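You operate a simulated robot arm through the tools that you are given. There is no shell and no other tool.

Carry out the task below with a simulated robot arm. There is one attempt and no reset: what you move stays moved.

## Task
Tighten all three bolts of the stool with the socket wrench.
Fine: red line inside the yellow mark; put the wrench back.

It is judged by the outcome, as a careful person would: the job done as asked, and still so three seconds after it is handed in. It fails if anything else is knocked over, pushed out of place, dropped, spilled or broken.

## Robot
A 7-joint arm with a two-finger parallel gripper, fixed in place. Base frame: the origin is on the floor under the middle of its stand, x ahead of it, y to its left, z up. Lengths are in m, angles in degrees, forces in N, time in s.
It reaches about 1.479 m from its shoulder. Its first joint turns from -166.0 to 166.0 degrees. Payload 4.4 kg.
The TCP is the grasp point between the finger pads, 0.023 m short of the fingertips. In the tool frame z runs along the fingers and y along their closing line. The gripper opens to 0.094 m. The fingers are 0.038 m wide and 0.01 m thick; the gripper's body (0.054 by 0.096 m) begins 0.039 m behind the TCP.
Orientation is told as [roll, pitch, yaw] about the base's x, y, z axes, in that order, counted from this pose: with the fingers straight down and closing along the base's y, the tool's x points along the base's -x, its y along +y and its z along -z.

## Interface
- The arm moves only by the tool servo_tool. Its argument "targets" is a list of rows, each a list of 3 entries, a list of its own where there are three numbers: the shift along the tool's x, y, z in units of 100 mm (1.0 is 100 mm), then the turn, a rotation vector about the tool's x, y, z in units of 180 degrees (1.0 is 180 degrees), then the opening in per cent of the stroke, from 0 (shut) to 100 (fully open). In form: [[[x, y, z], [ax, ay, az], fingers], ...]. A call has 1 to 20 rows; each row is the pose to reach, as a shift and turn from the pose commanded when the call began, along the tool's axes at that moment. A call with a number of a shift or a turn outside -1 to 1 is refused whole. A row lasts 0.2 s, in which the tool goes at most 0.05 m and 8.6 degrees; a call with a longer step from one row to the next is refused whole, and so is a gripper value outside its range. A pose out of reach is approached as far as the arm can. The call stops where the force on the tool passes 70 N (or 10 N more than at its start, if that is more) or the arm is blocked; 0.2 s more then pass. The fingers move at their own pace (about 0.072 m/s each) and stop on an object; they squeeze with about 28 N. The grip force told is the motor's: it shows also when the fingers shut on nothing. Time passes only in rows, and 0.2 s behind the last, so rows that repeat a pose let the fingers close. It gives the time, the measured TCP pose, the force on the tool (base axes), the opening and the grip force at its end, in the units of the frame above (readings bear some noise), with the torque about the TCP (base axes, N m) and any sound that the robot's microphone picked up.
- Cameras (640 x 400 px; columns grow to the right, rows downward): "scene" is fixed at [0.0471, 0.4981, 1.4976]; the picture's right is [-0.51, -0.86, 0.00], its down [-0.22, 0.13, -0.97] and it looks along [0.83, -0.50, -0.26] (base axes); focal length 369 px, centre (320, 200). "wrist" rides on the gripper at [0.086, 0.016, -0.074] in the tool frame; the picture's right is [-0.18, 0.98, 0.00], its down [-0.58, -0.11, -0.81] and it looks along [-0.79, -0.15, 0.59] (tool axes); focal length 243 px, centre (320, 200). There is no depth. A picture from a camera that has moved, and an enlarged one, comes with that camera's place and axes in the base frame and with its lens.
- snapshot(camera): a new picture of that camera. The clock stands still meanwhile.
- zoom(camera, box): a new picture of the part [left, top, right, bottom] of that camera's present view, enlarged. The clock stands still meanwhile.
- finish_job(): hands the job in; it is judged then, once.

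Nothing tells you positions but the pictures and the camera data. Unless the task says otherwise, let go and move clear before handing in.

The tools are called after "Call:" as a command line: name --argument value ..., lists and objects as JSON in quotes. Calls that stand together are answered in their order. servo_tool: Moves the arm, as the interface text tells. Its arguments: {"type":"object","properties":{"targets":{"type":"array"}},"required":["targets"]} The other tools are called the same way: snapshot (camera) takes a picture; zoom (camera, box) takes an enlarged picture of a part of a camera's view; finish_job () hands the job in.

At the start:

```text
time: 0.0
tool_pos: [0.8228, 0.2819, 1.3931]
tcp_rot: [0.0, 0.0, -0.1]
ft_force: [-0.5, 0.1, -0.5]
ft_torque: [-0.02, 0.02, -0.02]
width: 0.0939
gripper_force: 0.1
```

scene: 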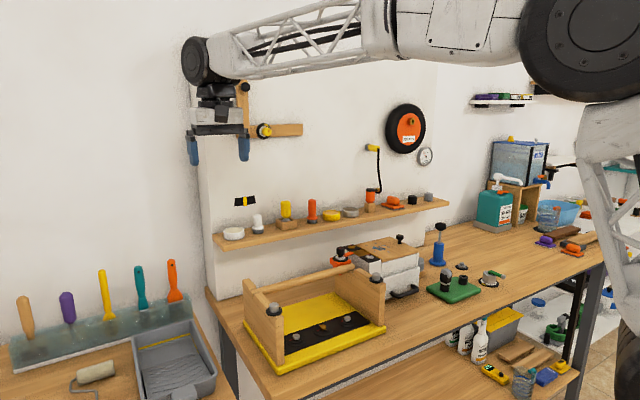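
wrist: 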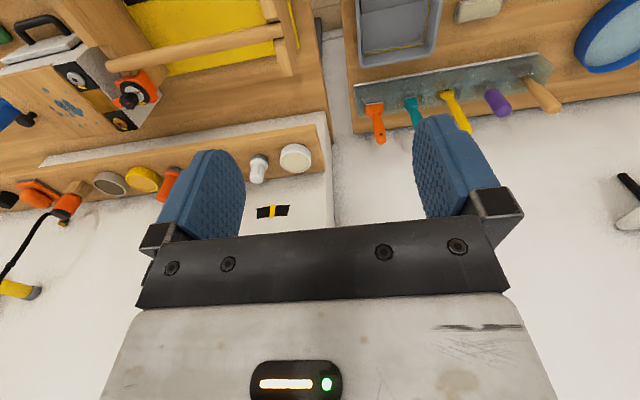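

I see a workbench against a wall with many tools; I can't yet tell which item is the stool or the socket wrench. I'll zoom into the scene to find them first.

Call:
zoom --camera "scene" --box '[200, 180, 420, 380]'

Call:
zoom --camera "scene" --box '[320, 200, 540, 340]'

Call:
zoom --camera "scene" --box '[420, 80, 640, 220]'

Call:
zoom --camera "scene" --box '[420, 280, 640, 400]'

Call:
zoom --camera "scene" --box '[210, 90, 450, 250]'

```text
2.00 times, centred on (310, 280) of scene
camera zoom: at [0.0471, 0.4981, 1.4976], right [-0.51, -0.86, 0.0], down [-0.22, 0.13, -0.97], along [0.83, -0.5, -0.26], focal length 738 px, centre (340, 40)
```

zoom: 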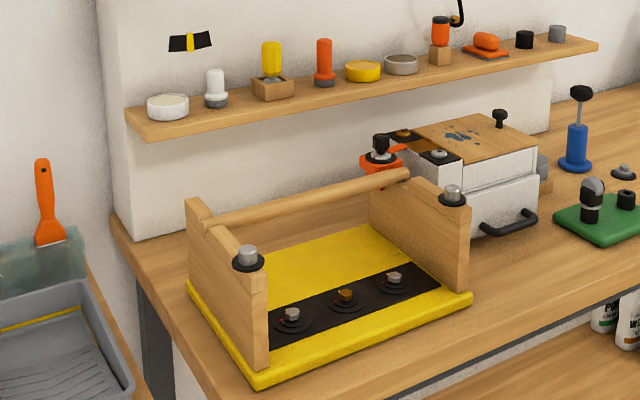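

```text
2.86 times, centred on (430, 270) of scene
camera zoom: at [0.0471, 0.4981, 1.4976], right [-0.51, -0.86, 0.0], down [-0.22, 0.13, -0.97], along [0.83, -0.5, -0.26], focal length 1055 px, centre (6, 0)
```

zoom: 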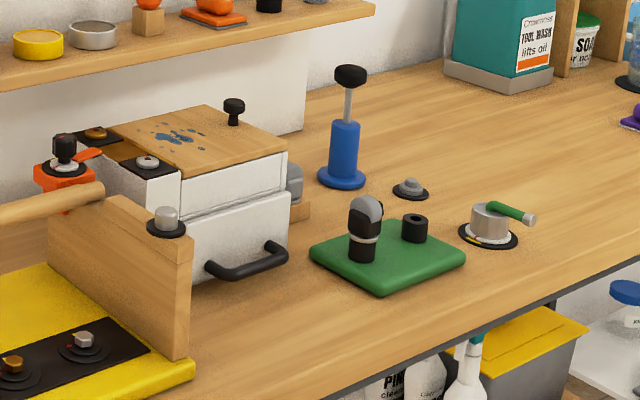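

```text
2.86 times, centred on (530, 150) of scene
camera zoom: at [0.0471, 0.4981, 1.4976], right [-0.51, -0.86, 0.0], down [-0.22, 0.13, -0.97], along [0.83, -0.5, -0.26], focal length 1055 px, centre (-280, 343)
```

zoom: 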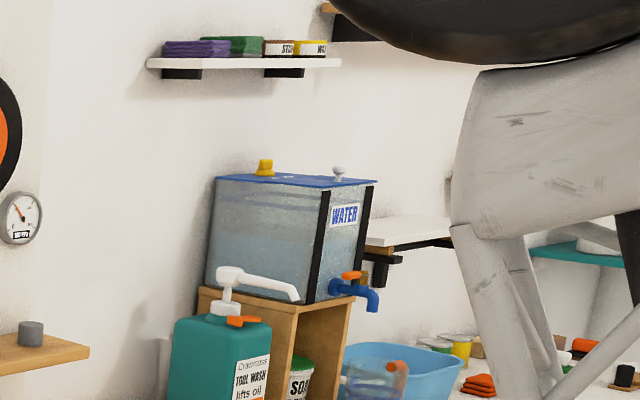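

```text
2.91 times, centred on (530, 340) of scene
camera zoom: at [0.0471, 0.4981, 1.4976], right [-0.51, -0.86, 0.0], down [-0.22, 0.13, -0.97], along [0.83, -0.5, -0.26], focal length 1074 px, centre (-291, -207)
```

zoom: 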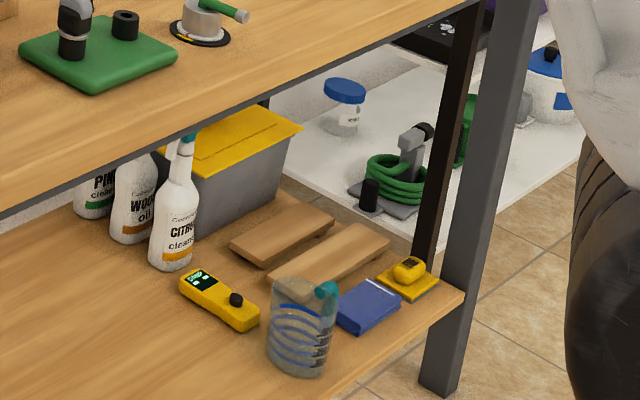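

```text
2.50 times, centred on (330, 170) of scene
camera zoom: at [0.0471, 0.4981, 1.4976], right [-0.51, -0.86, 0.0], down [-0.22, 0.13, -0.97], along [0.83, -0.5, -0.26], focal length 923 px, centre (295, 275)
```

zoom: 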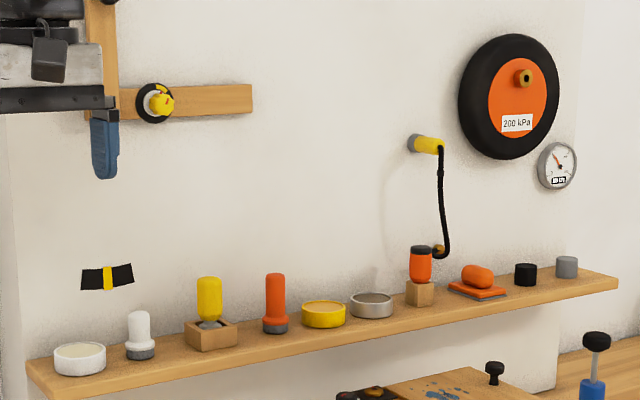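

The upturned yellow board with wooden end panels looks like the stool, with three bolt heads on a black strip. I'll zoom in further to identify bolt marks and the wrench.

Call:
zoom --camera "scene" --box '[270, 300, 370, 370]'

Call:
zoom --camera "scene" --box '[420, 220, 520, 310]'

Call:
zoom --camera "scene" --box '[320, 230, 430, 310]'

Call:
zoom --camera "scene" --box '[240, 260, 320, 360]'

Call:
zoom --camera "scene" --box '[520, 190, 640, 270]'

```text
5.71 times, centred on (320, 335) of scene
camera zoom: at [0.0471, 0.4981, 1.4976], right [-0.51, -0.86, 0.0], down [-0.22, 0.13, -0.97], along [0.83, -0.5, -0.26], focal length 2110 px, centre (320, -571)
```

zoom: 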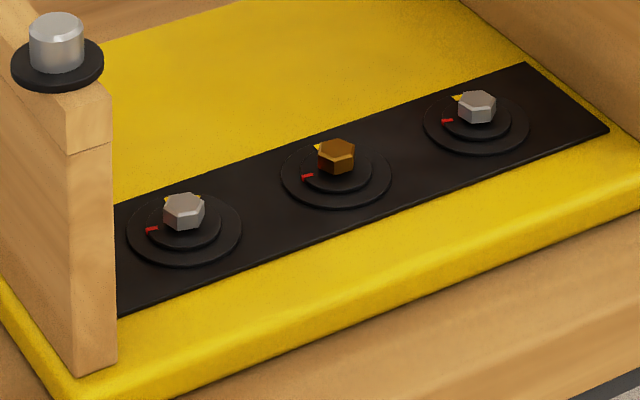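

```text
4.44 times, centred on (470, 265) of scene
camera zoom: at [0.0471, 0.4981, 1.4976], right [-0.51, -0.86, 0.0], down [-0.22, 0.13, -0.97], along [0.83, -0.5, -0.26], focal length 1641 px, centre (-347, -89)
```

zoom: 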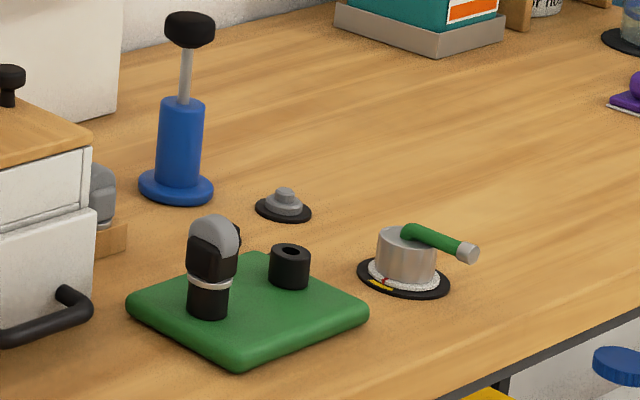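

```text
5.00 times, centred on (375, 270) of scene
camera zoom: at [0.0471, 0.4981, 1.4976], right [-0.51, -0.86, 0.0], down [-0.22, 0.13, -0.97], along [0.83, -0.5, -0.26], focal length 1846 px, centre (45, -150)
```

zoom: 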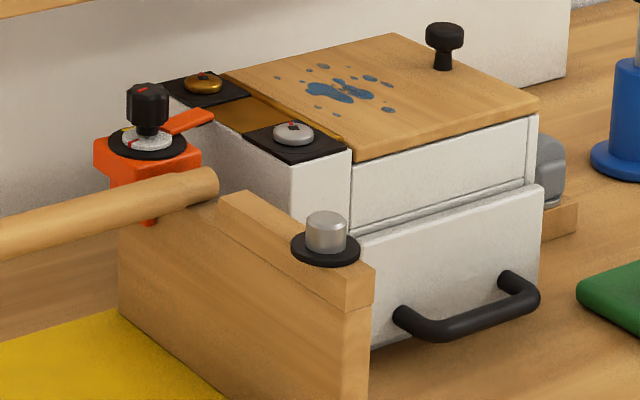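

```text
4.00 times, centred on (280, 310) of scene
camera zoom: at [0.0471, 0.4981, 1.4976], right [-0.51, -0.86, 0.0], down [-0.22, 0.13, -0.97], along [0.83, -0.5, -0.26], focal length 1477 px, centre (480, -240)
```

zoom: 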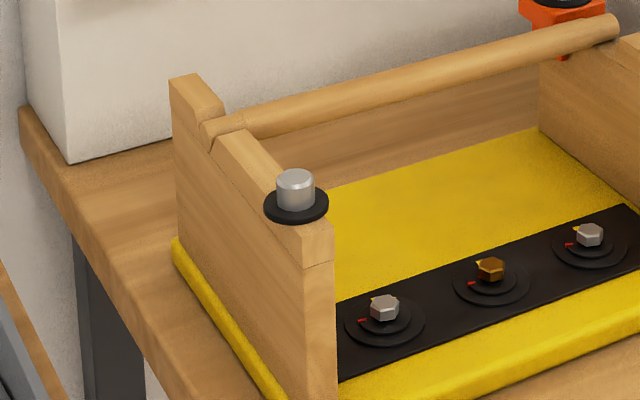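

```text
5.00 times, centred on (580, 230) of scene
camera zoom: at [0.0471, 0.4981, 1.4976], right [-0.51, -0.86, 0.0], down [-0.22, 0.13, -0.97], along [0.83, -0.5, -0.26], focal length 1846 px, centre (-980, 50)
```

zoom: 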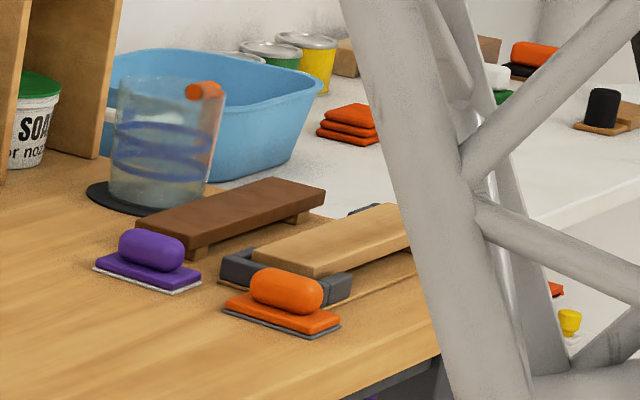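

The three hex bolts sit on the black strip at about x 0.72, y 0.155 / 0.08 / 0.01, z 0.96. The likely socket wrench stands on the green pad near (0.75, -0.39, 0.95). I'll move the wrist camera over there to look.

Call:
servo_tool --targets '[[[0.15, -0.33, 0.05], [0, 0, 0], 100], [[0.3, -0.66, 0.1], [0, 0, 0], 100], [[0.45, -0.98, 0.15], [0, 0, 0], 100]]'

Call:
servo_tool --targets '[[[0.15, -0.33, 0.05], [0, 0, 0], 100], [[0.3, -0.66, 0.1], [0, 0, 0], 100], [[0.45, -0.98, 0.15], [0, 0, 0], 100]]'

Call:
servo_tool --targets '[[[0.15, -0.33, 0.05], [0, 0, 0], 100], [[0.3, -0.66, 0.1], [0, 0, 0], 100], [[0.45, -0.98, 0.15], [0, 0, 0], 100]]'

Call:
servo_tool --targets '[[[0.15, -0.33, 0.05], [0, 0, 0], 100], [[0.3, -0.66, 0.1], [0, 0, 0], 100], [[0.45, -0.98, 0.15], [0, 0, 0], 100]]'

Call:
snapshot --camera "wrist"

Call:
snapshot --camera "scene"

```text
time: 0.8
tool_pos: [0.7791, 0.1838, 1.376]
tcp_rot: [0.0, 0.0, 0.0]
ft_force: [-0.3, -0.9, -0.8]
ft_torque: [0.04, 0.05, -0.03]
width: 0.0943
gripper_force: 0.0
```

```text
time: 1.6
tool_pos: [0.7321, 0.0869, 1.3639]
tcp_rot: [0.0, 0.1, 0.0]
ft_force: [-0.7, 1.0, -1.0]
ft_torque: [0.01, 0.01, -0.03]
width: 0.0939
gripper_force: 0.0
```

```text
time: 2.4
tool_pos: [0.6873, -0.0127, 1.3502]
tcp_rot: [0.0, 0.0, 0.0]
ft_force: [0.5, -0.8, -0.4]
ft_torque: [-0.03, 0.0, -0.02]
width: 0.0942
gripper_force: 0.1
```

```text
time: 3.2
tool_pos: [0.6421, -0.1099, 1.3319]
tcp_rot: [0.0, 0.0, -0.1]
ft_force: [-0.3, 0.1, -0.4]
ft_torque: [0.02, -0.01, -0.02]
width: 0.0941
gripper_force: 0.1
```

```text
taken
camera wrist: at [0.5548, -0.0955, 1.4068], right [0.18, 0.98, 0.0], down [0.58, -0.11, 0.81], along [0.79, -0.15, -0.59], focal length 243 px, centre (320, 200)
```

wrist: 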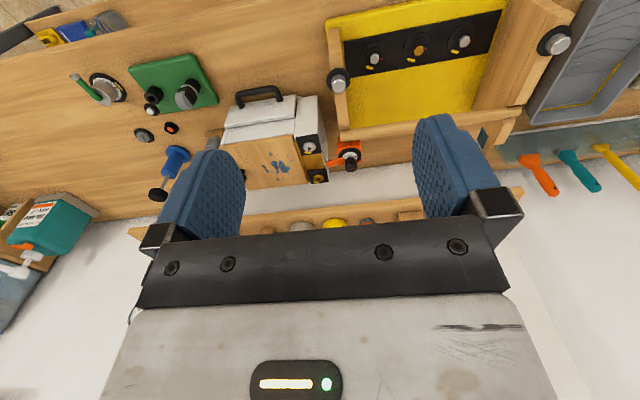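

```text
taken
```

scene: 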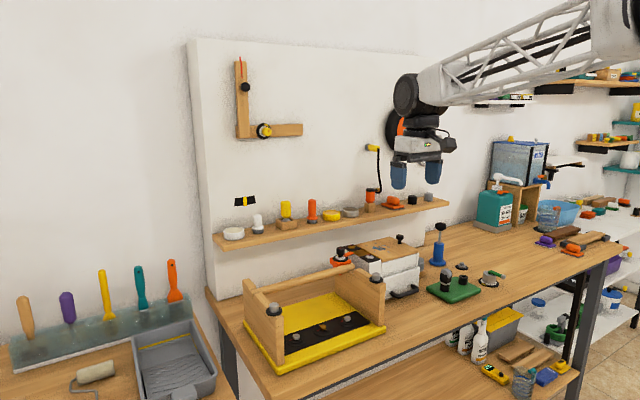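

Call:
zoom --camera "wrist" --box '[60, 30, 260, 155]'

Call:
zoom --camera "wrist" --box '[320, 0, 580, 140]'

Call:
zoom --camera "scene" --box '[420, 210, 520, 310]'

```text
3.20 times, centred on (160, 92) of wrist
camera zoom: at [0.5548, -0.0955, 1.4068], right [0.18, 0.98, 0.0], down [0.58, -0.11, 0.81], along [0.79, -0.15, -0.59], focal length 776 px, centre (832, 544)
```

zoom: 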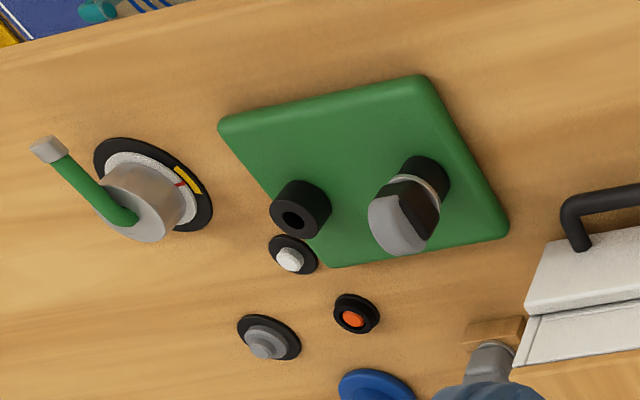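

```text
2.46 times, centred on (450, 70) of wrist
camera zoom: at [0.5548, -0.0955, 1.4068], right [0.18, 0.98, 0.0], down [0.58, -0.11, 0.81], along [0.79, -0.15, -0.59], focal length 597 px, centre (0, 520)
```

zoom: 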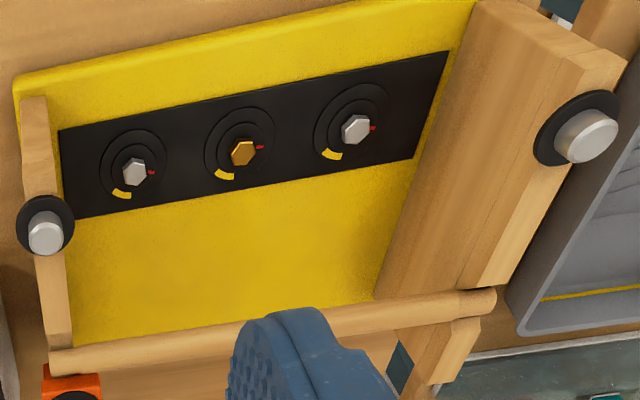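

```text
4.00 times, centred on (470, 260) of scene
camera zoom: at [0.0471, 0.4981, 1.4976], right [-0.51, -0.86, 0.0], down [-0.22, 0.13, -0.97], along [0.83, -0.5, -0.26], focal length 1477 px, centre (-280, -40)
```

zoom: 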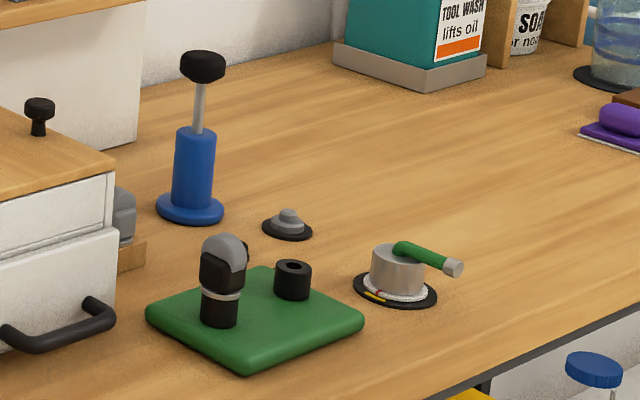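

The three bolts' red lines point toward +y and the yellow marks lie clockwise from them (seen from above). The tool on the green pad has a round black lower body with a flatted handle; I'll get a closer look with the wrist camera.

Call:
servo_tool --targets '[[[0.15, -0.3, 0.2], [0, 0, 0], 100], [[0.3, -0.6, 0.4], [0, 0, 0], 100], [[0.45, -0.9, 0.6], [0, 0, 0], 100]]'

Call:
servo_tool --targets '[[[0.15, -0.3, 0.2], [0, 0, 0], 100], [[0.3, -0.6, 0.4], [0, 0, 0], 100], [[0.45, -0.9, 0.6], [0, 0, 0], 100]]'

Call:
snapshot --camera "wrist"

Call:
zoom --camera "wrist" --box '[200, 30, 440, 180]'

```text
time: 4.0
tool_pos: [0.5956, -0.1983, 1.2733]
tcp_rot: [0.0, -0.1, -0.1]
ft_force: [-0.2, 0.2, 0.1]
ft_torque: [0.05, -0.02, 0.01]
width: 0.0938
gripper_force: 0.1
```

```text
time: 4.8
tool_pos: [0.5523, -0.29, 1.2118]
tcp_rot: [-0.1, 0.0, -0.1]
ft_force: [-0.6, 0.7, 0.8]
ft_torque: [0.04, 0.01, -0.02]
width: 0.0943
gripper_force: 0.1
```

```text
taken
camera wrist: at [0.465, -0.2764, 1.2866], right [0.18, 0.98, 0.0], down [0.58, -0.11, 0.81], along [0.79, -0.15, -0.59], focal length 243 px, centre (320, 200)
```

wrist: 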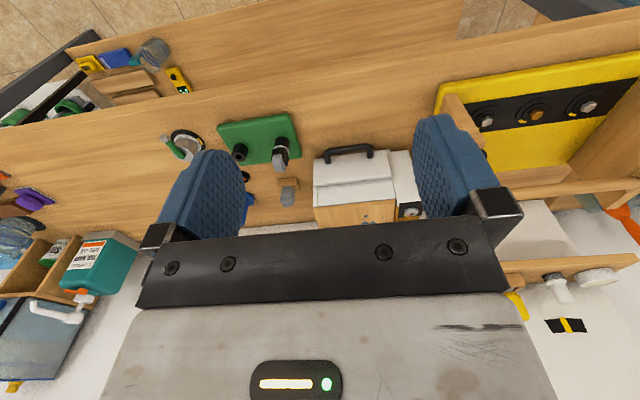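

```text
2.67 times, centred on (320, 105) of wrist
camera zoom: at [0.465, -0.2764, 1.2866], right [0.18, 0.98, 0.0], down [0.58, -0.11, 0.81], along [0.79, -0.15, -0.59], focal length 647 px, centre (320, 453)
```

zoom: 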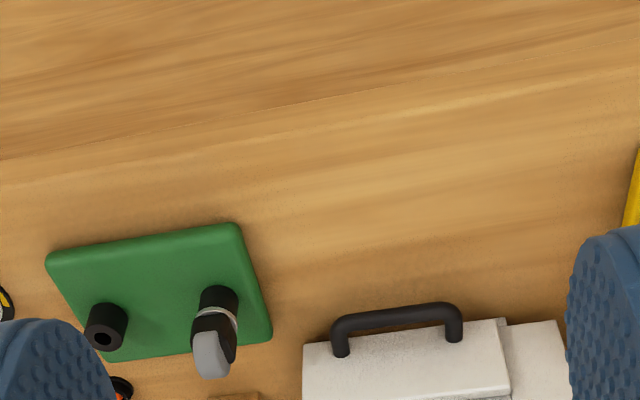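

The pad sits in the upper part of the view, so I'll lower the camera and shift right to center the tool in view.

Call:
servo_tool --targets '[[[0.1, -0.18, 0.35], [0, 0, 0], 100], [[0.2, -0.35, 0.7], [0, 0, 0], 100], [[0.2, -0.5, 1.0], [0, 0, 0], 100]]'

Call:
snapshot --camera "wrist"

Call:
zoom --camera "wrist" --box '[230, 100, 410, 220]'

```text
time: 5.6
tool_pos: [0.5334, -0.3387, 1.1115]
tcp_rot: [-0.1, -0.1, 0.1]
ft_force: [-0.4, 0.3, 0.6]
ft_torque: [0.01, 0.01, -0.01]
width: 0.0942
gripper_force: 0.1
```

```text
taken
camera wrist: at [0.446, -0.3251, 1.1869], right [0.18, 0.98, 0.0], down [0.58, -0.11, 0.81], along [0.79, -0.15, -0.59], focal length 243 px, centre (320, 200)
```

wrist: 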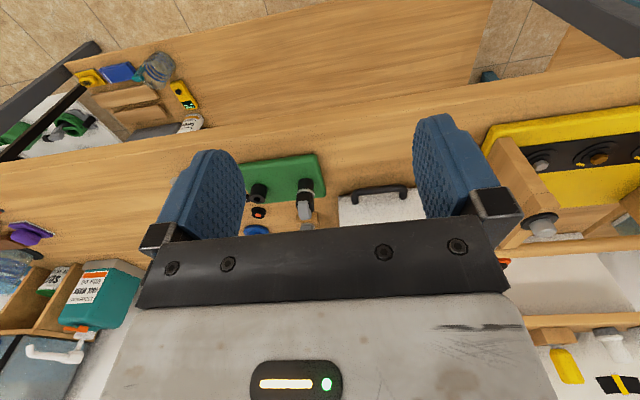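

```text
3.33 times, centred on (320, 160) of wrist
camera zoom: at [0.446, -0.3251, 1.1869], right [0.18, 0.98, 0.0], down [0.58, -0.11, 0.81], along [0.79, -0.15, -0.59], focal length 809 px, centre (320, 333)
```

zoom: 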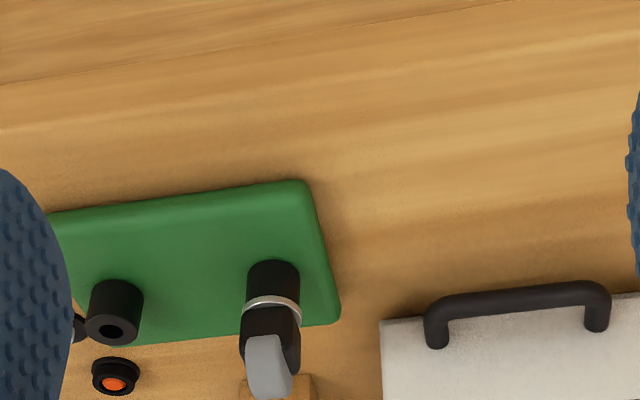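

The tool is viewed too obliquely, so I'll raise a little and move forward to see it from above.

Call:
servo_tool --targets '[[[-0.2, -0.05, -0.3], [0, 0, 0], 100], [[-0.6, -0.1, -0.5], [0, 0, 0], 100], [[-1.0, -0.15, -0.6], [0, 0, 0], 100]]'

Call:
servo_tool --targets '[[[-0.4, -0.05, -0.1], [0, 0, 0], 100], [[-0.7, -0.1, -0.2], [0, 0, 0], 100], [[-1.0, -0.15, -0.3], [0, 0, 0], 100]]'

Call:
snapshot --camera "wrist"

Call:
zoom --camera "wrist" --box '[220, 0, 400, 120]'

Call:
snapshot --camera "scene"

```text
time: 6.4
tool_pos: [0.6311, -0.3551, 1.1745]
tcp_rot: [0.0, 0.1, 0.0]
ft_force: [0.8, 0.8, 1.1]
ft_torque: [0.01, -0.02, 0.01]
width: 0.0939
gripper_force: 0.1
```

```text
time: 7.2
tool_pos: [0.7323, -0.3693, 1.2015]
tcp_rot: [0.0, 0.0, 0.0]
ft_force: [-0.6, -0.2, 0.1]
ft_torque: [-0.02, 0.0, -0.01]
width: 0.0939
gripper_force: 0.0
```

```text
taken
camera wrist: at [0.645, -0.356, 1.2765], right [0.18, 0.98, 0.0], down [0.58, -0.11, 0.81], along [0.79, -0.15, -0.59], focal length 243 px, centre (320, 200)
```

wrist: 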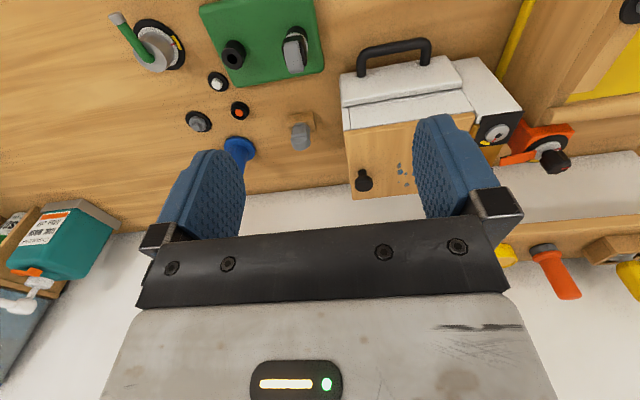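

```text
3.33 times, centred on (310, 60) of wrist
camera zoom: at [0.645, -0.356, 1.2765], right [0.18, 0.98, 0.0], down [0.58, -0.11, 0.81], along [0.79, -0.15, -0.59], focal length 809 px, centre (353, 667)
```

zoom: 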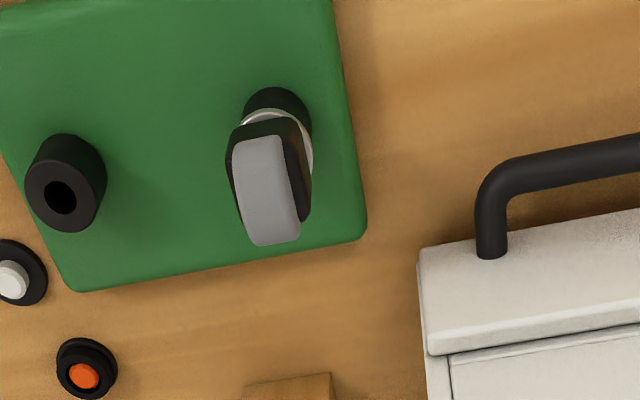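

```text
taken
```

scene: 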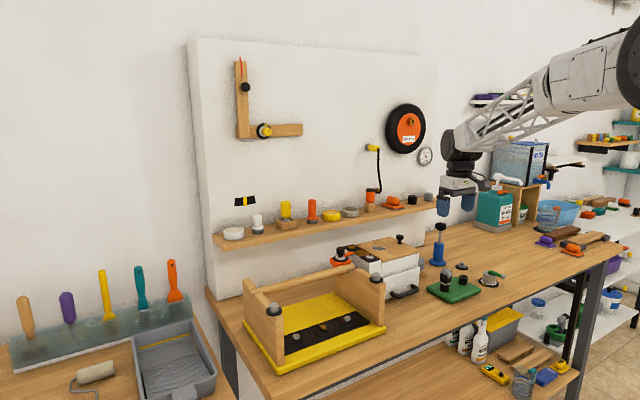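

The wrench's axis is near (0.769, -0.409), its ring at z 0.928 and top at z 0.98. Two-view triangulation puts the bolts near x 0.785, y 0.126 / 0.046 / -0.034, z 0.912. I'll check the gripper's shape and the wrench more closely.

Call:
zoom --camera "scene" --box '[420, 130, 510, 220]'

Call:
zoom --camera "scene" --box '[425, 255, 485, 305]'

Call:
zoom --camera "wrist" --box '[270, 10, 340, 80]'

Call:
zoom --camera "wrist" --box '[340, 0, 640, 200]'

```text
4.44 times, centred on (465, 175) of scene
camera zoom: at [0.0471, 0.4981, 1.4976], right [-0.51, -0.86, 0.0], down [-0.22, 0.13, -0.97], along [0.83, -0.5, -0.26], focal length 1641 px, centre (-324, 311)
```

zoom: 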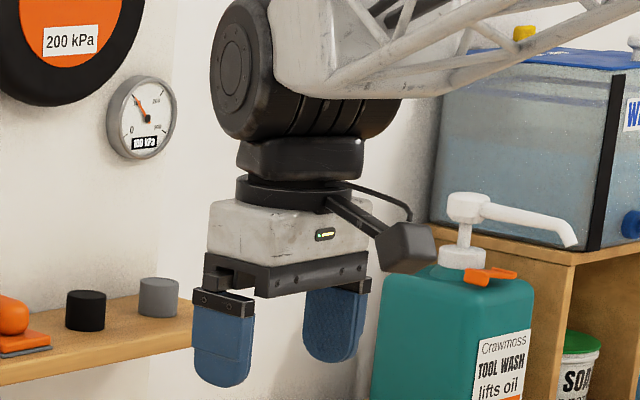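

```text
8.00 times, centred on (455, 280) of scene
camera zoom: at [0.0471, 0.4981, 1.4976], right [-0.51, -0.86, 0.0], down [-0.22, 0.13, -0.97], along [0.83, -0.5, -0.26], focal length 2954 px, centre (-760, -440)
```

zoom: 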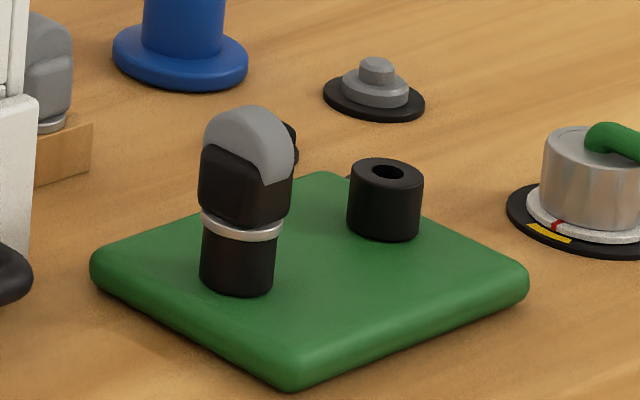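

```text
5.71 times, centred on (305, 45) of wrist
camera zoom: at [0.645, -0.356, 1.2765], right [0.18, 0.98, 0.0], down [0.58, -0.11, 0.81], along [0.79, -0.15, -0.59], focal length 1386 px, centre (406, 1086)
```

zoom: 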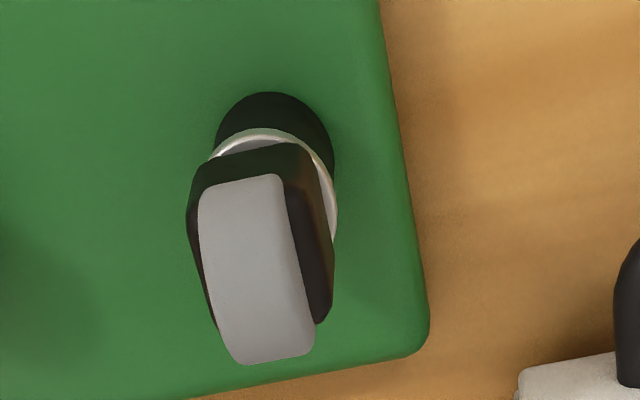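

```text
2.00 times, centred on (490, 100) of wrist
camera zoom: at [0.645, -0.356, 1.2765], right [0.18, 0.98, 0.0], down [0.58, -0.11, 0.81], along [0.79, -0.15, -0.59], focal length 485 px, centre (-20, 400)
```

zoom: 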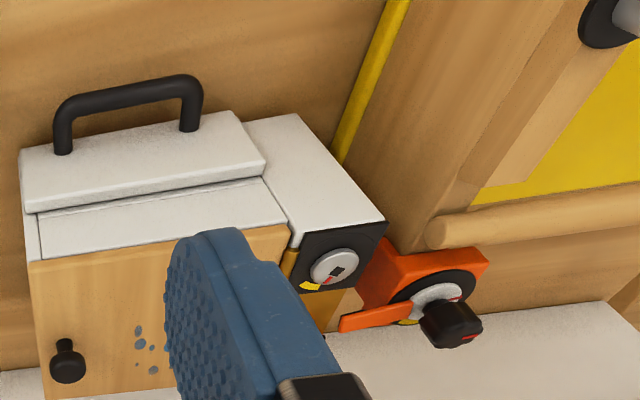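

The wrench's handle has flats facing ±y (yaw about 0), so it is grippable from above with the present orientation. Before picking it up I'll go look closely at the three bolts.

Call:
servo_tool --targets '[[[-0.04, 0.33, 0.0], [0, 0, 0], 100], [[-0.04, 0.66, 0.0], [0, 0, 0], 100], [[-0.04, 1.0, 0.0], [0, 0, 0], 100]]'

Call:
servo_tool --targets '[[[-0.04, 0.33, 0.0], [0, 0, 0], 100], [[-0.04, 0.66, 0.0], [0, 0, 0], 100], [[-0.04, 1.0, 0.0], [0, 0, 0], 100]]'

Call:
servo_tool --targets '[[[-0.04, 0.33, 0.0], [0, 0, 0], 100], [[-0.04, 0.66, 0.0], [0, 0, 0], 100], [[-0.04, 1.0, 0.0], [0, 0, 0], 100]]'

Call:
servo_tool --targets '[[[-0.04, 0.33, 0.1], [0, 0, 0], 100], [[-0.04, 0.66, 0.25], [0, 0, 0], 100], [[-0.04, 1.0, 0.4], [0, 0, 0], 100]]'

Call:
snapshot --camera "wrist"

Call:
zoom --camera "wrist" --box '[210, 0, 430, 140]'

```text
time: 8.0
tool_pos: [0.7392, -0.271, 1.2042]
tcp_rot: [-0.1, 0.0, 0.0]
ft_force: [-0.4, 0.0, 0.5]
ft_torque: [-0.03, 0.02, -0.01]
width: 0.0942
gripper_force: 0.0
```

```text
time: 8.8
tool_pos: [0.7432, -0.1688, 1.2045]
tcp_rot: [0.0, 0.1, 0.0]
ft_force: [0.1, 0.2, 0.0]
ft_torque: [-0.01, 0.0, -0.03]
width: 0.0941
gripper_force: 0.1
```

```text
time: 9.6
tool_pos: [0.7464, -0.0677, 1.205]
tcp_rot: [0.0, -0.1, 0.0]
ft_force: [-0.2, 0.9, 0.5]
ft_torque: [-0.06, 0.02, -0.03]
width: 0.0941
gripper_force: 0.0
```

```text
time: 10.4
tool_pos: [0.7506, 0.0324, 1.1646]
tcp_rot: [-0.1, 0.1, -0.1]
ft_force: [0.6, 0.8, 0.2]
ft_torque: [-0.04, 0.01, 0.02]
width: 0.094
gripper_force: 0.1
```

```text
taken
camera wrist: at [0.6631, 0.0462, 1.2383], right [0.18, 0.98, 0.0], down [0.58, -0.11, 0.81], along [0.79, -0.15, -0.59], focal length 243 px, centre (320, 200)
```

wrist: 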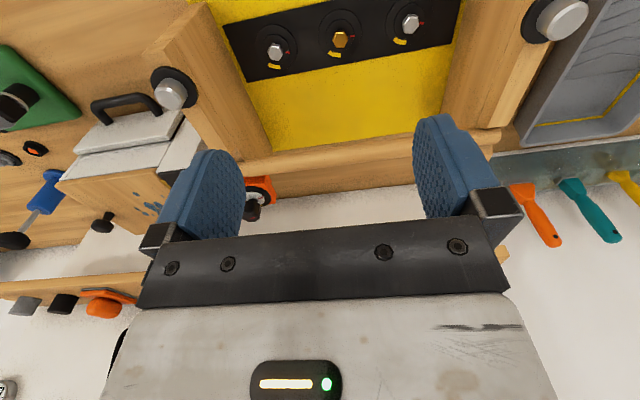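

```text
2.86 times, centred on (320, 70) of wrist
camera zoom: at [0.6631, 0.0462, 1.2383], right [0.18, 0.98, 0.0], down [0.58, -0.11, 0.81], along [0.79, -0.15, -0.59], focal length 693 px, centre (320, 571)
```

zoom: 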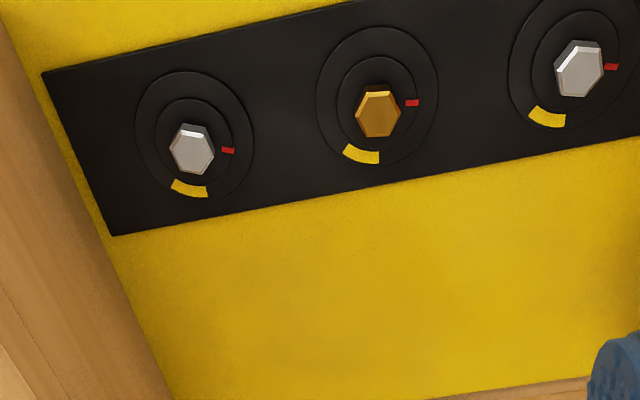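

I can see all three dials clearly. I'll zoom in on each one to measure the mark angles and hex orientation.

Call:
zoom --camera "wrist" --box '[250, 22, 306, 78]'

Call:
zoom --camera "wrist" --box '[314, 8, 370, 64]'

Call:
zoom --camera "wrist" --box '[384, 0, 440, 56]'

```text
7.14 times, centred on (278, 50) of wrist
camera zoom: at [0.6631, 0.0462, 1.2383], right [0.18, 0.98, 0.0], down [0.58, -0.11, 0.81], along [0.79, -0.15, -0.59], focal length 1733 px, centre (620, 1271)
```

zoom: 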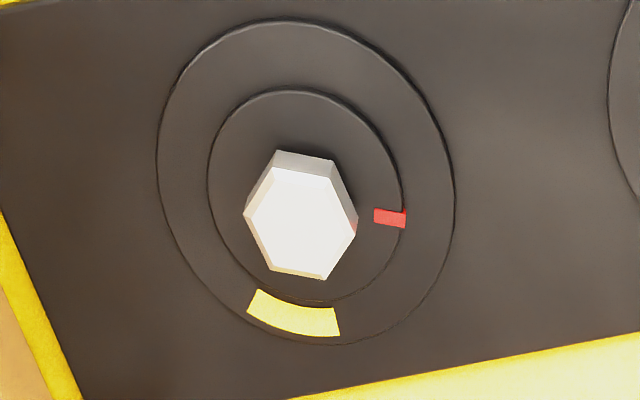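

```text
7.14 times, centred on (342, 36) of wrist
camera zoom: at [0.6631, 0.0462, 1.2383], right [0.18, 0.98, 0.0], down [0.58, -0.11, 0.81], along [0.79, -0.15, -0.59], focal length 1733 px, centre (163, 1371)
```

zoom: 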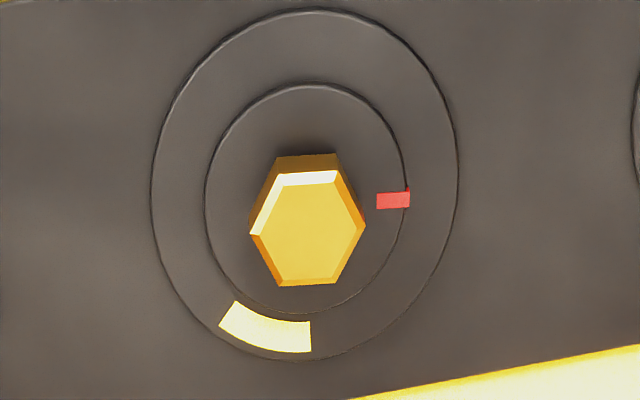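

```text
7.14 times, centred on (412, 28) of wrist
camera zoom: at [0.6631, 0.0462, 1.2383], right [0.18, 0.98, 0.0], down [0.58, -0.11, 0.81], along [0.79, -0.15, -0.59], focal length 1733 px, centre (-337, 1429)
```

zoom: 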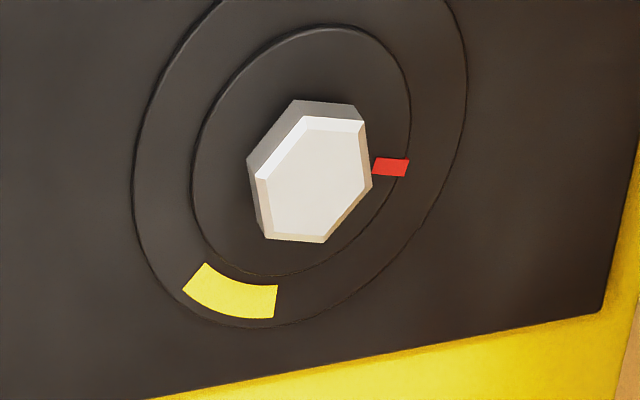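

The yellow marks all center near -23° (from +x), and the red lines are at about 71° (left), 78° (middle) and 66° (right), so they need about 94°, 101° and 90° clockwise, with about ±13° to spare. Now I'll return to the wrench, approaching from above with the jaws partly open.

Call:
servo_tool --targets '[[[-0.01, -0.3, -0.2], [0, 0, 0], 60], [[-0.03, -0.6, -0.35], [0, 0, 0], 60], [[-0.04, -0.89, -0.35], [0, 0, 0], 60]]'

Call:
servo_tool --targets '[[[-0.01, -0.3, 0], [0, 0, 0], 60], [[-0.03, -0.6, 0], [0, 0, 0], 60], [[-0.04, -0.89, 0], [0, 0, 0], 60]]'

Call:
servo_tool --targets '[[[-0.01, -0.3, 0], [0, 0, 0], 60], [[-0.03, -0.6, 0], [0, 0, 0], 60], [[-0.04, -0.89, 0], [0, 0, 0], 60]]'

Call:
servo_tool --targets '[[[-0.01, -0.3, 0], [0, 0, 0], 60], [[-0.03, -0.6, 0], [0, 0, 0], 60], [[-0.04, -0.89, 0], [0, 0, 0], 60]]'

Call:
servo_tool --targets '[[[-0.01, -0.3, 0], [0, 0, 0], 60], [[-0.03, -0.6, 0.2], [0, 0, 0], 60], [[-0.04, -0.87, 0.5], [0, 0, 0], 60], [[-0.04, -0.87, 0.8], [0, 0, 0], 60]]'

Call:
snapshot --camera "wrist"

Call:
zoom --camera "scene" --box '[420, 210, 500, 310]'

```text
time: 11.2
tool_pos: [0.7545, -0.0576, 1.2]
tcp_rot: [-0.1, 0.1, 0.0]
ft_force: [0.2, 0.0, -0.1]
ft_torque: [0.03, -0.03, 0.01]
width: 0.0565
gripper_force: 0.0
```

```text
time: 12.0
tool_pos: [0.7577, -0.1464, 1.1983]
tcp_rot: [0.0, 0.1, 0.0]
ft_force: [-0.2, 0.4, -0.1]
ft_torque: [0.02, 0.01, 0.02]
width: 0.0565
gripper_force: 0.1
```

```text
time: 12.8
tool_pos: [0.7616, -0.2368, 1.1991]
tcp_rot: [0.0, 0.0, 0.0]
ft_force: [-0.4, -0.1, -0.2]
ft_torque: [0.04, 0.0, 0.01]
width: 0.0564
gripper_force: 0.2
```

```text
time: 13.6
tool_pos: [0.765, -0.3235, 1.2]
tcp_rot: [-0.1, 0.0, 0.1]
ft_force: [1.6, 0.7, -0.4]
ft_torque: [0.01, 0.0, -0.02]
width: 0.0563
gripper_force: 0.1
```

```text
time: 14.6
tool_pos: [0.7667, -0.4107, 1.1196]
tcp_rot: [0.0, 0.0, 0.0]
ft_force: [-0.2, 0.7, 0.8]
ft_torque: [-0.01, -0.01, 0.0]
width: 0.0564
gripper_force: 0.1
```

```text
taken
camera wrist: at [0.6802, -0.3979, 1.1932], right [0.18, 0.98, 0.0], down [0.58, -0.11, 0.81], along [0.79, -0.15, -0.59], focal length 243 px, centre (320, 200)
```

wrist: 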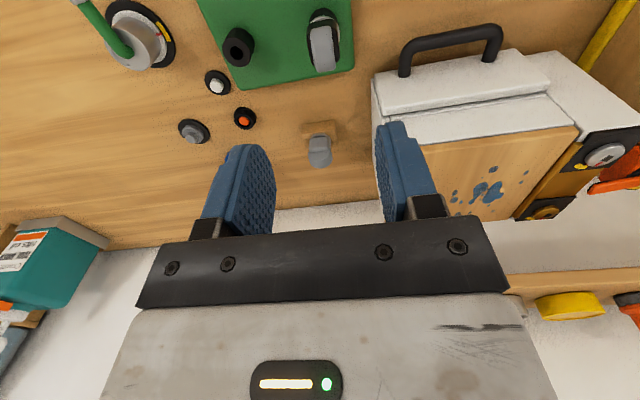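

```text
4.00 times, centred on (460, 260) of scene
camera zoom: at [0.0471, 0.4981, 1.4976], right [-0.51, -0.86, 0.0], down [-0.22, 0.13, -0.97], along [0.83, -0.5, -0.26], focal length 1477 px, centre (-240, -40)
```

zoom: 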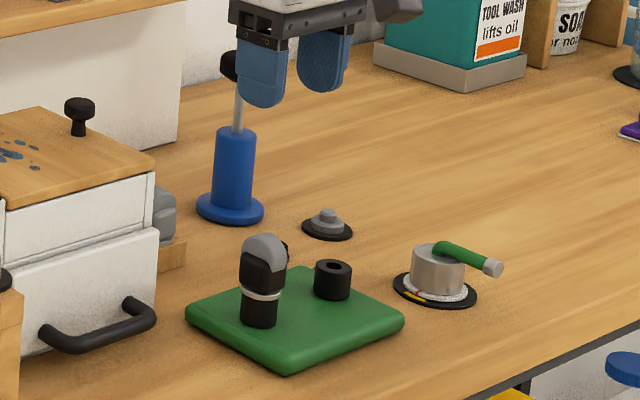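

Positioned above the wrench. I'll zoom to verify its center relative to the fingers before descending.

Call:
zoom --camera "wrist" --box '[290, 0, 360, 84]'

```text
4.76 times, centred on (325, 42) of wrist
camera zoom: at [0.6802, -0.3979, 1.1932], right [0.18, 0.98, 0.0], down [0.58, -0.11, 0.81], along [0.79, -0.15, -0.59], focal length 1155 px, centre (296, 952)
```

zoom: 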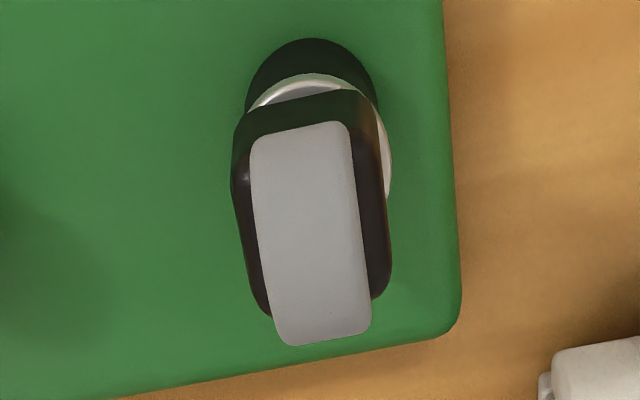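

The handle center comes out at about (0.770, -0.411), nearly under the TCP. I'll descend with the jaws around the handle.

Call:
servo_tool --targets '[[[-0.02, -0.01, 0.3], [0, 0, 0], 60], [[-0.035, -0.01, 0.6], [0, 0, 0], 60], [[-0.035, -0.01, 0.9], [0, 0, 0], 60]]'

Call:
zoom --camera "scene" --box '[420, 210, 500, 310]'

Call:
snapshot --camera "wrist"

```text
time: 15.4
tool_pos: [0.7715, -0.415, 1.0278]
tcp_rot: [0.0, 0.1, 0.0]
ft_force: [0.2, 0.0, 0.1]
ft_torque: [-0.01, -0.01, 0.02]
width: 0.0563
gripper_force: 0.1
```

```text
4.00 times, centred on (460, 260) of scene
camera zoom: at [0.0471, 0.4981, 1.4976], right [-0.51, -0.86, 0.0], down [-0.22, 0.13, -0.97], along [0.83, -0.5, -0.26], focal length 1477 px, centre (-240, -40)
```

zoom: 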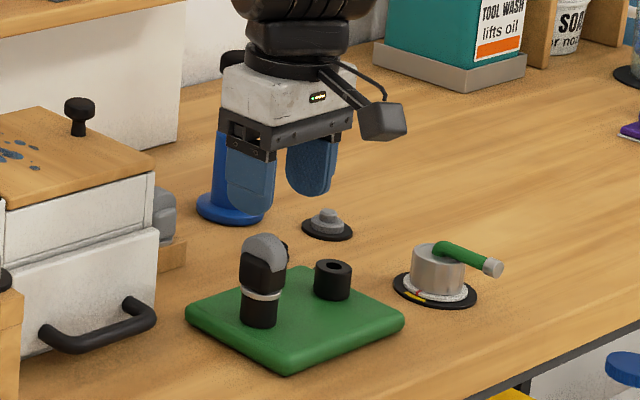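

```text
taken
camera wrist: at [0.6833, -0.4009, 1.1026], right [0.18, 0.98, 0.0], down [0.58, -0.11, 0.81], along [0.79, -0.15, -0.59], focal length 243 px, centre (320, 200)
```

wrist: 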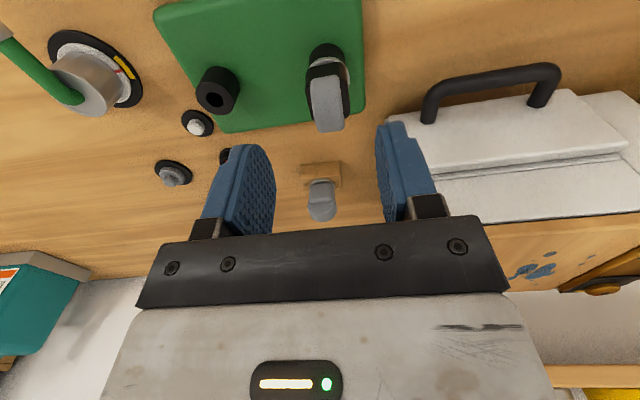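

The scene view suggests the wrench may be a few mm off from the TCP; I'll check precisely with the wrist zoom.

Call:
zoom --camera "wrist" --box '[270, 20, 390, 150]'

Call:
zoom --camera "scene" --box '[430, 240, 470, 300]'

```text
3.08 times, centred on (330, 85) of wrist
camera zoom: at [0.6833, -0.4009, 1.1026], right [0.18, 0.98, 0.0], down [0.58, -0.11, 0.81], along [0.79, -0.15, -0.59], focal length 746 px, centre (289, 554)
```

zoom: 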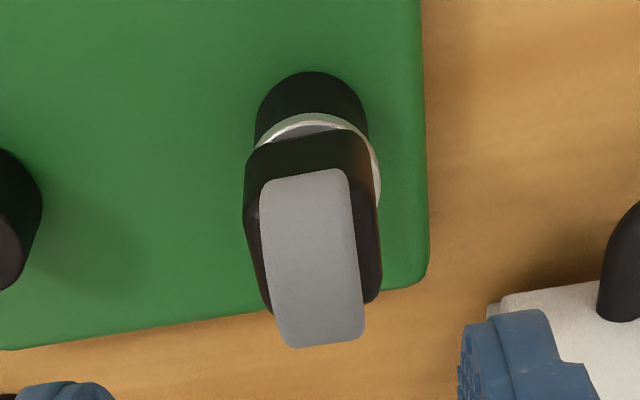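

```text
6.67 times, centred on (450, 270) of scene
camera zoom: at [0.0471, 0.4981, 1.4976], right [-0.51, -0.86, 0.0], down [-0.22, 0.13, -0.97], along [0.83, -0.5, -0.26], focal length 2461 px, centre (-547, -267)
```

zoom: 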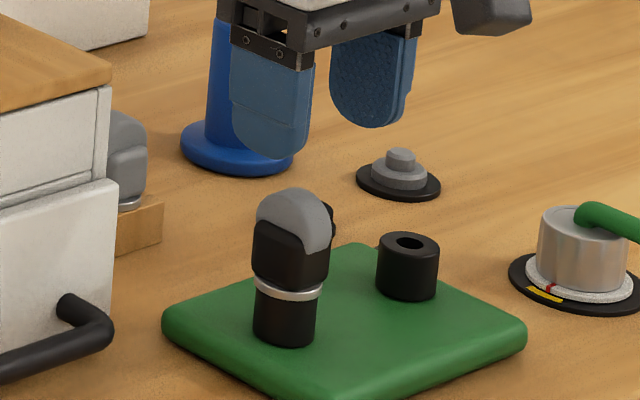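

The wrench axis is confirmed at about (0.771, -0.411). I'll descend the last 70 mm with a 3.5 mm y correction and then close.

Call:
servo_tool --targets '[[[0.0, 0.035, 0.2], [0, 0, 0], 60], [[0.0, 0.035, 0.4], [0, 0, 0], 60], [[0.0, 0.035, 0.55], [0, 0, 0], 60], [[0.0, 0.035, 0.7], [0, 0, 0], 60]]'

Call:
zoom --camera "scene" --box '[425, 235, 475, 305]'

Call:
snapshot --camera "wrist"

```text
time: 16.4
tool_pos: [0.7729, -0.4099, 0.96]
tcp_rot: [0.0, 0.0, 0.0]
ft_force: [0.4, 0.6, -0.1]
ft_torque: [0.02, -0.01, 0.01]
width: 0.0562
gripper_force: 0.0
```

```text
5.71 times, centred on (450, 270) of scene
camera zoom: at [0.0471, 0.4981, 1.4976], right [-0.51, -0.86, 0.0], down [-0.22, 0.13, -0.97], along [0.83, -0.5, -0.26], focal length 2110 px, centre (-423, -200)
```

zoom: 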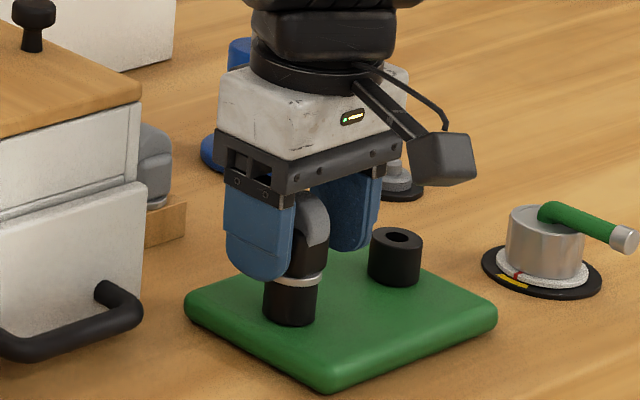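

```text
taken
camera wrist: at [0.6852, -0.396, 1.0328], right [0.18, 0.98, 0.0], down [0.58, -0.11, 0.81], along [0.79, -0.15, -0.59], focal length 243 px, centre (320, 200)
```

wrist: 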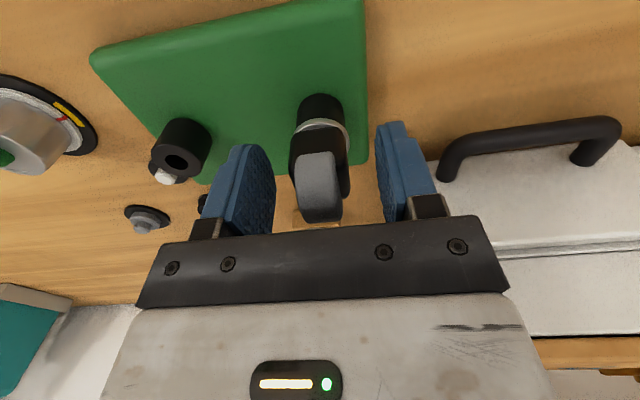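

The jaws straddle the handle above the ring. Closing the gripper now.

Call:
servo_tool --targets '[[[0, 0, 0], [0, 0, 0], 40], [[0, 0, 0], [0, 0, 0], 25], [[0, 0, 0], [0, 0, 0], 10], [[0, 0, 0], [0, 0, 0], 0], [[0, 0, 0], [0, 0, 0], 0]]'

Call:
snapshot --camera "wrist"

Call:
zoom --camera "scene" --box '[425, 235, 475, 305]'

```text
time: 17.6
tool_pos: [0.7723, -0.4101, 0.9581]
tcp_rot: [0.0, 0.0, 0.0]
ft_force: [2.5, -2.9, -3.4]
ft_torque: [-0.05, -0.11, 0.0]
width: 0.0274
gripper_force: 27.8
```

```text
taken
camera wrist: at [0.6852, -0.3961, 1.0328], right [0.18, 0.98, 0.0], down [0.58, -0.11, 0.81], along [0.79, -0.15, -0.59], focal length 243 px, centre (320, 200)
```

wrist: 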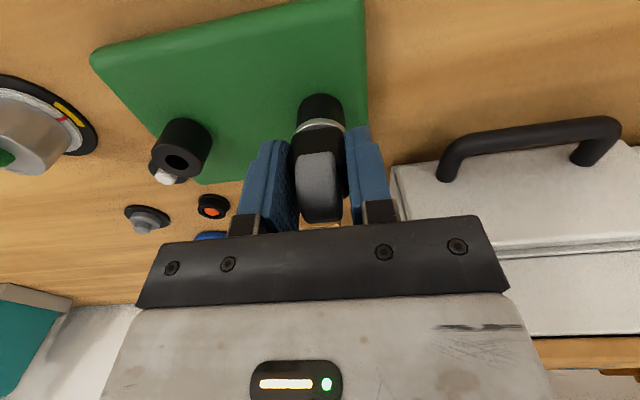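

```text
5.71 times, centred on (450, 270) of scene
camera zoom: at [0.0471, 0.4981, 1.4976], right [-0.51, -0.86, 0.0], down [-0.22, 0.13, -0.97], along [0.83, -0.5, -0.26], focal length 2110 px, centre (-423, -200)
```

zoom: 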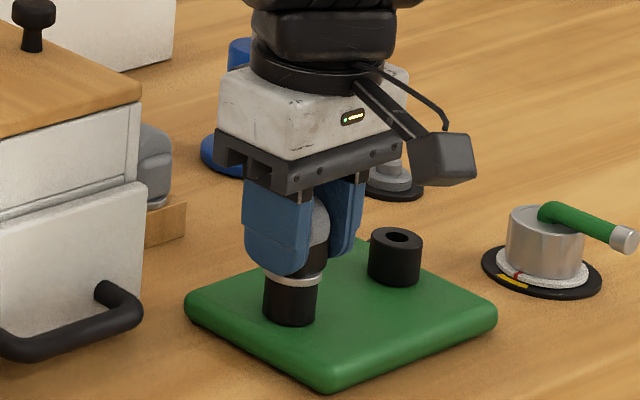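

The wrench is gripped (27 mm, 28 N). I'll note this pose (0.7725, -0.410, 0.959, yaw 0) for the return, then lift straight up.

Call:
servo_tool --targets '[[[0, 0, -0.1], [0, 0, 0], 0], [[0, 0, -0.2], [0, 0, 0], 0], [[0, 0, -0.4], [0, 0, 0], 0], [[0, 0, -0.7], [0, 0, 0], 0], [[0, 0, -1.0], [0, 0, 0], 0]]'

Call:
snapshot --camera "wrist"

Call:
zoom --camera "scene" --box '[420, 200, 480, 300]'

```text
time: 18.8
tool_pos: [0.7725, -0.4093, 1.0584]
tcp_rot: [-0.1, 0.1, -0.1]
ft_force: [0.9, -0.8, -0.5]
ft_torque: [0.0, -0.01, 0.01]
width: 0.0273
gripper_force: 28.4
```

```text
taken
camera wrist: at [0.6853, -0.3956, 1.1328], right [0.18, 0.98, 0.0], down [0.58, -0.11, 0.81], along [0.79, -0.15, -0.59], focal length 243 px, centre (320, 200)
```

wrist: 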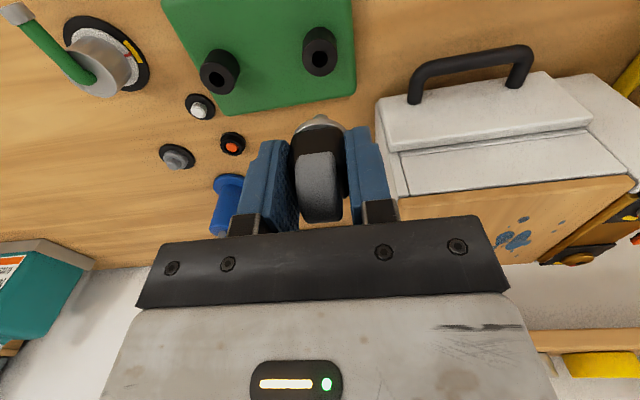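

```text
4.00 times, centred on (450, 250) of scene
camera zoom: at [0.0471, 0.4981, 1.4976], right [-0.51, -0.86, 0.0], down [-0.22, 0.13, -0.97], along [0.83, -0.5, -0.26], focal length 1477 px, centre (-200, 0)
```

zoom: 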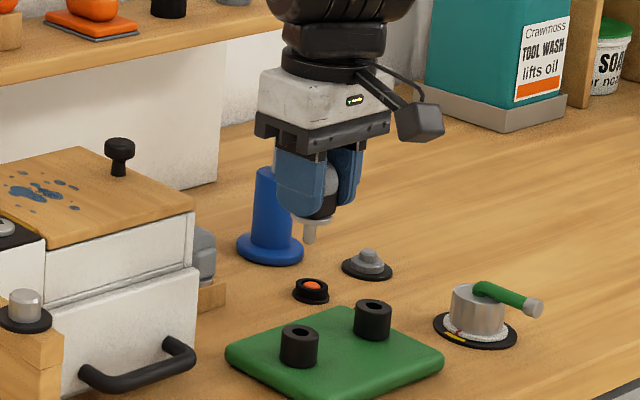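

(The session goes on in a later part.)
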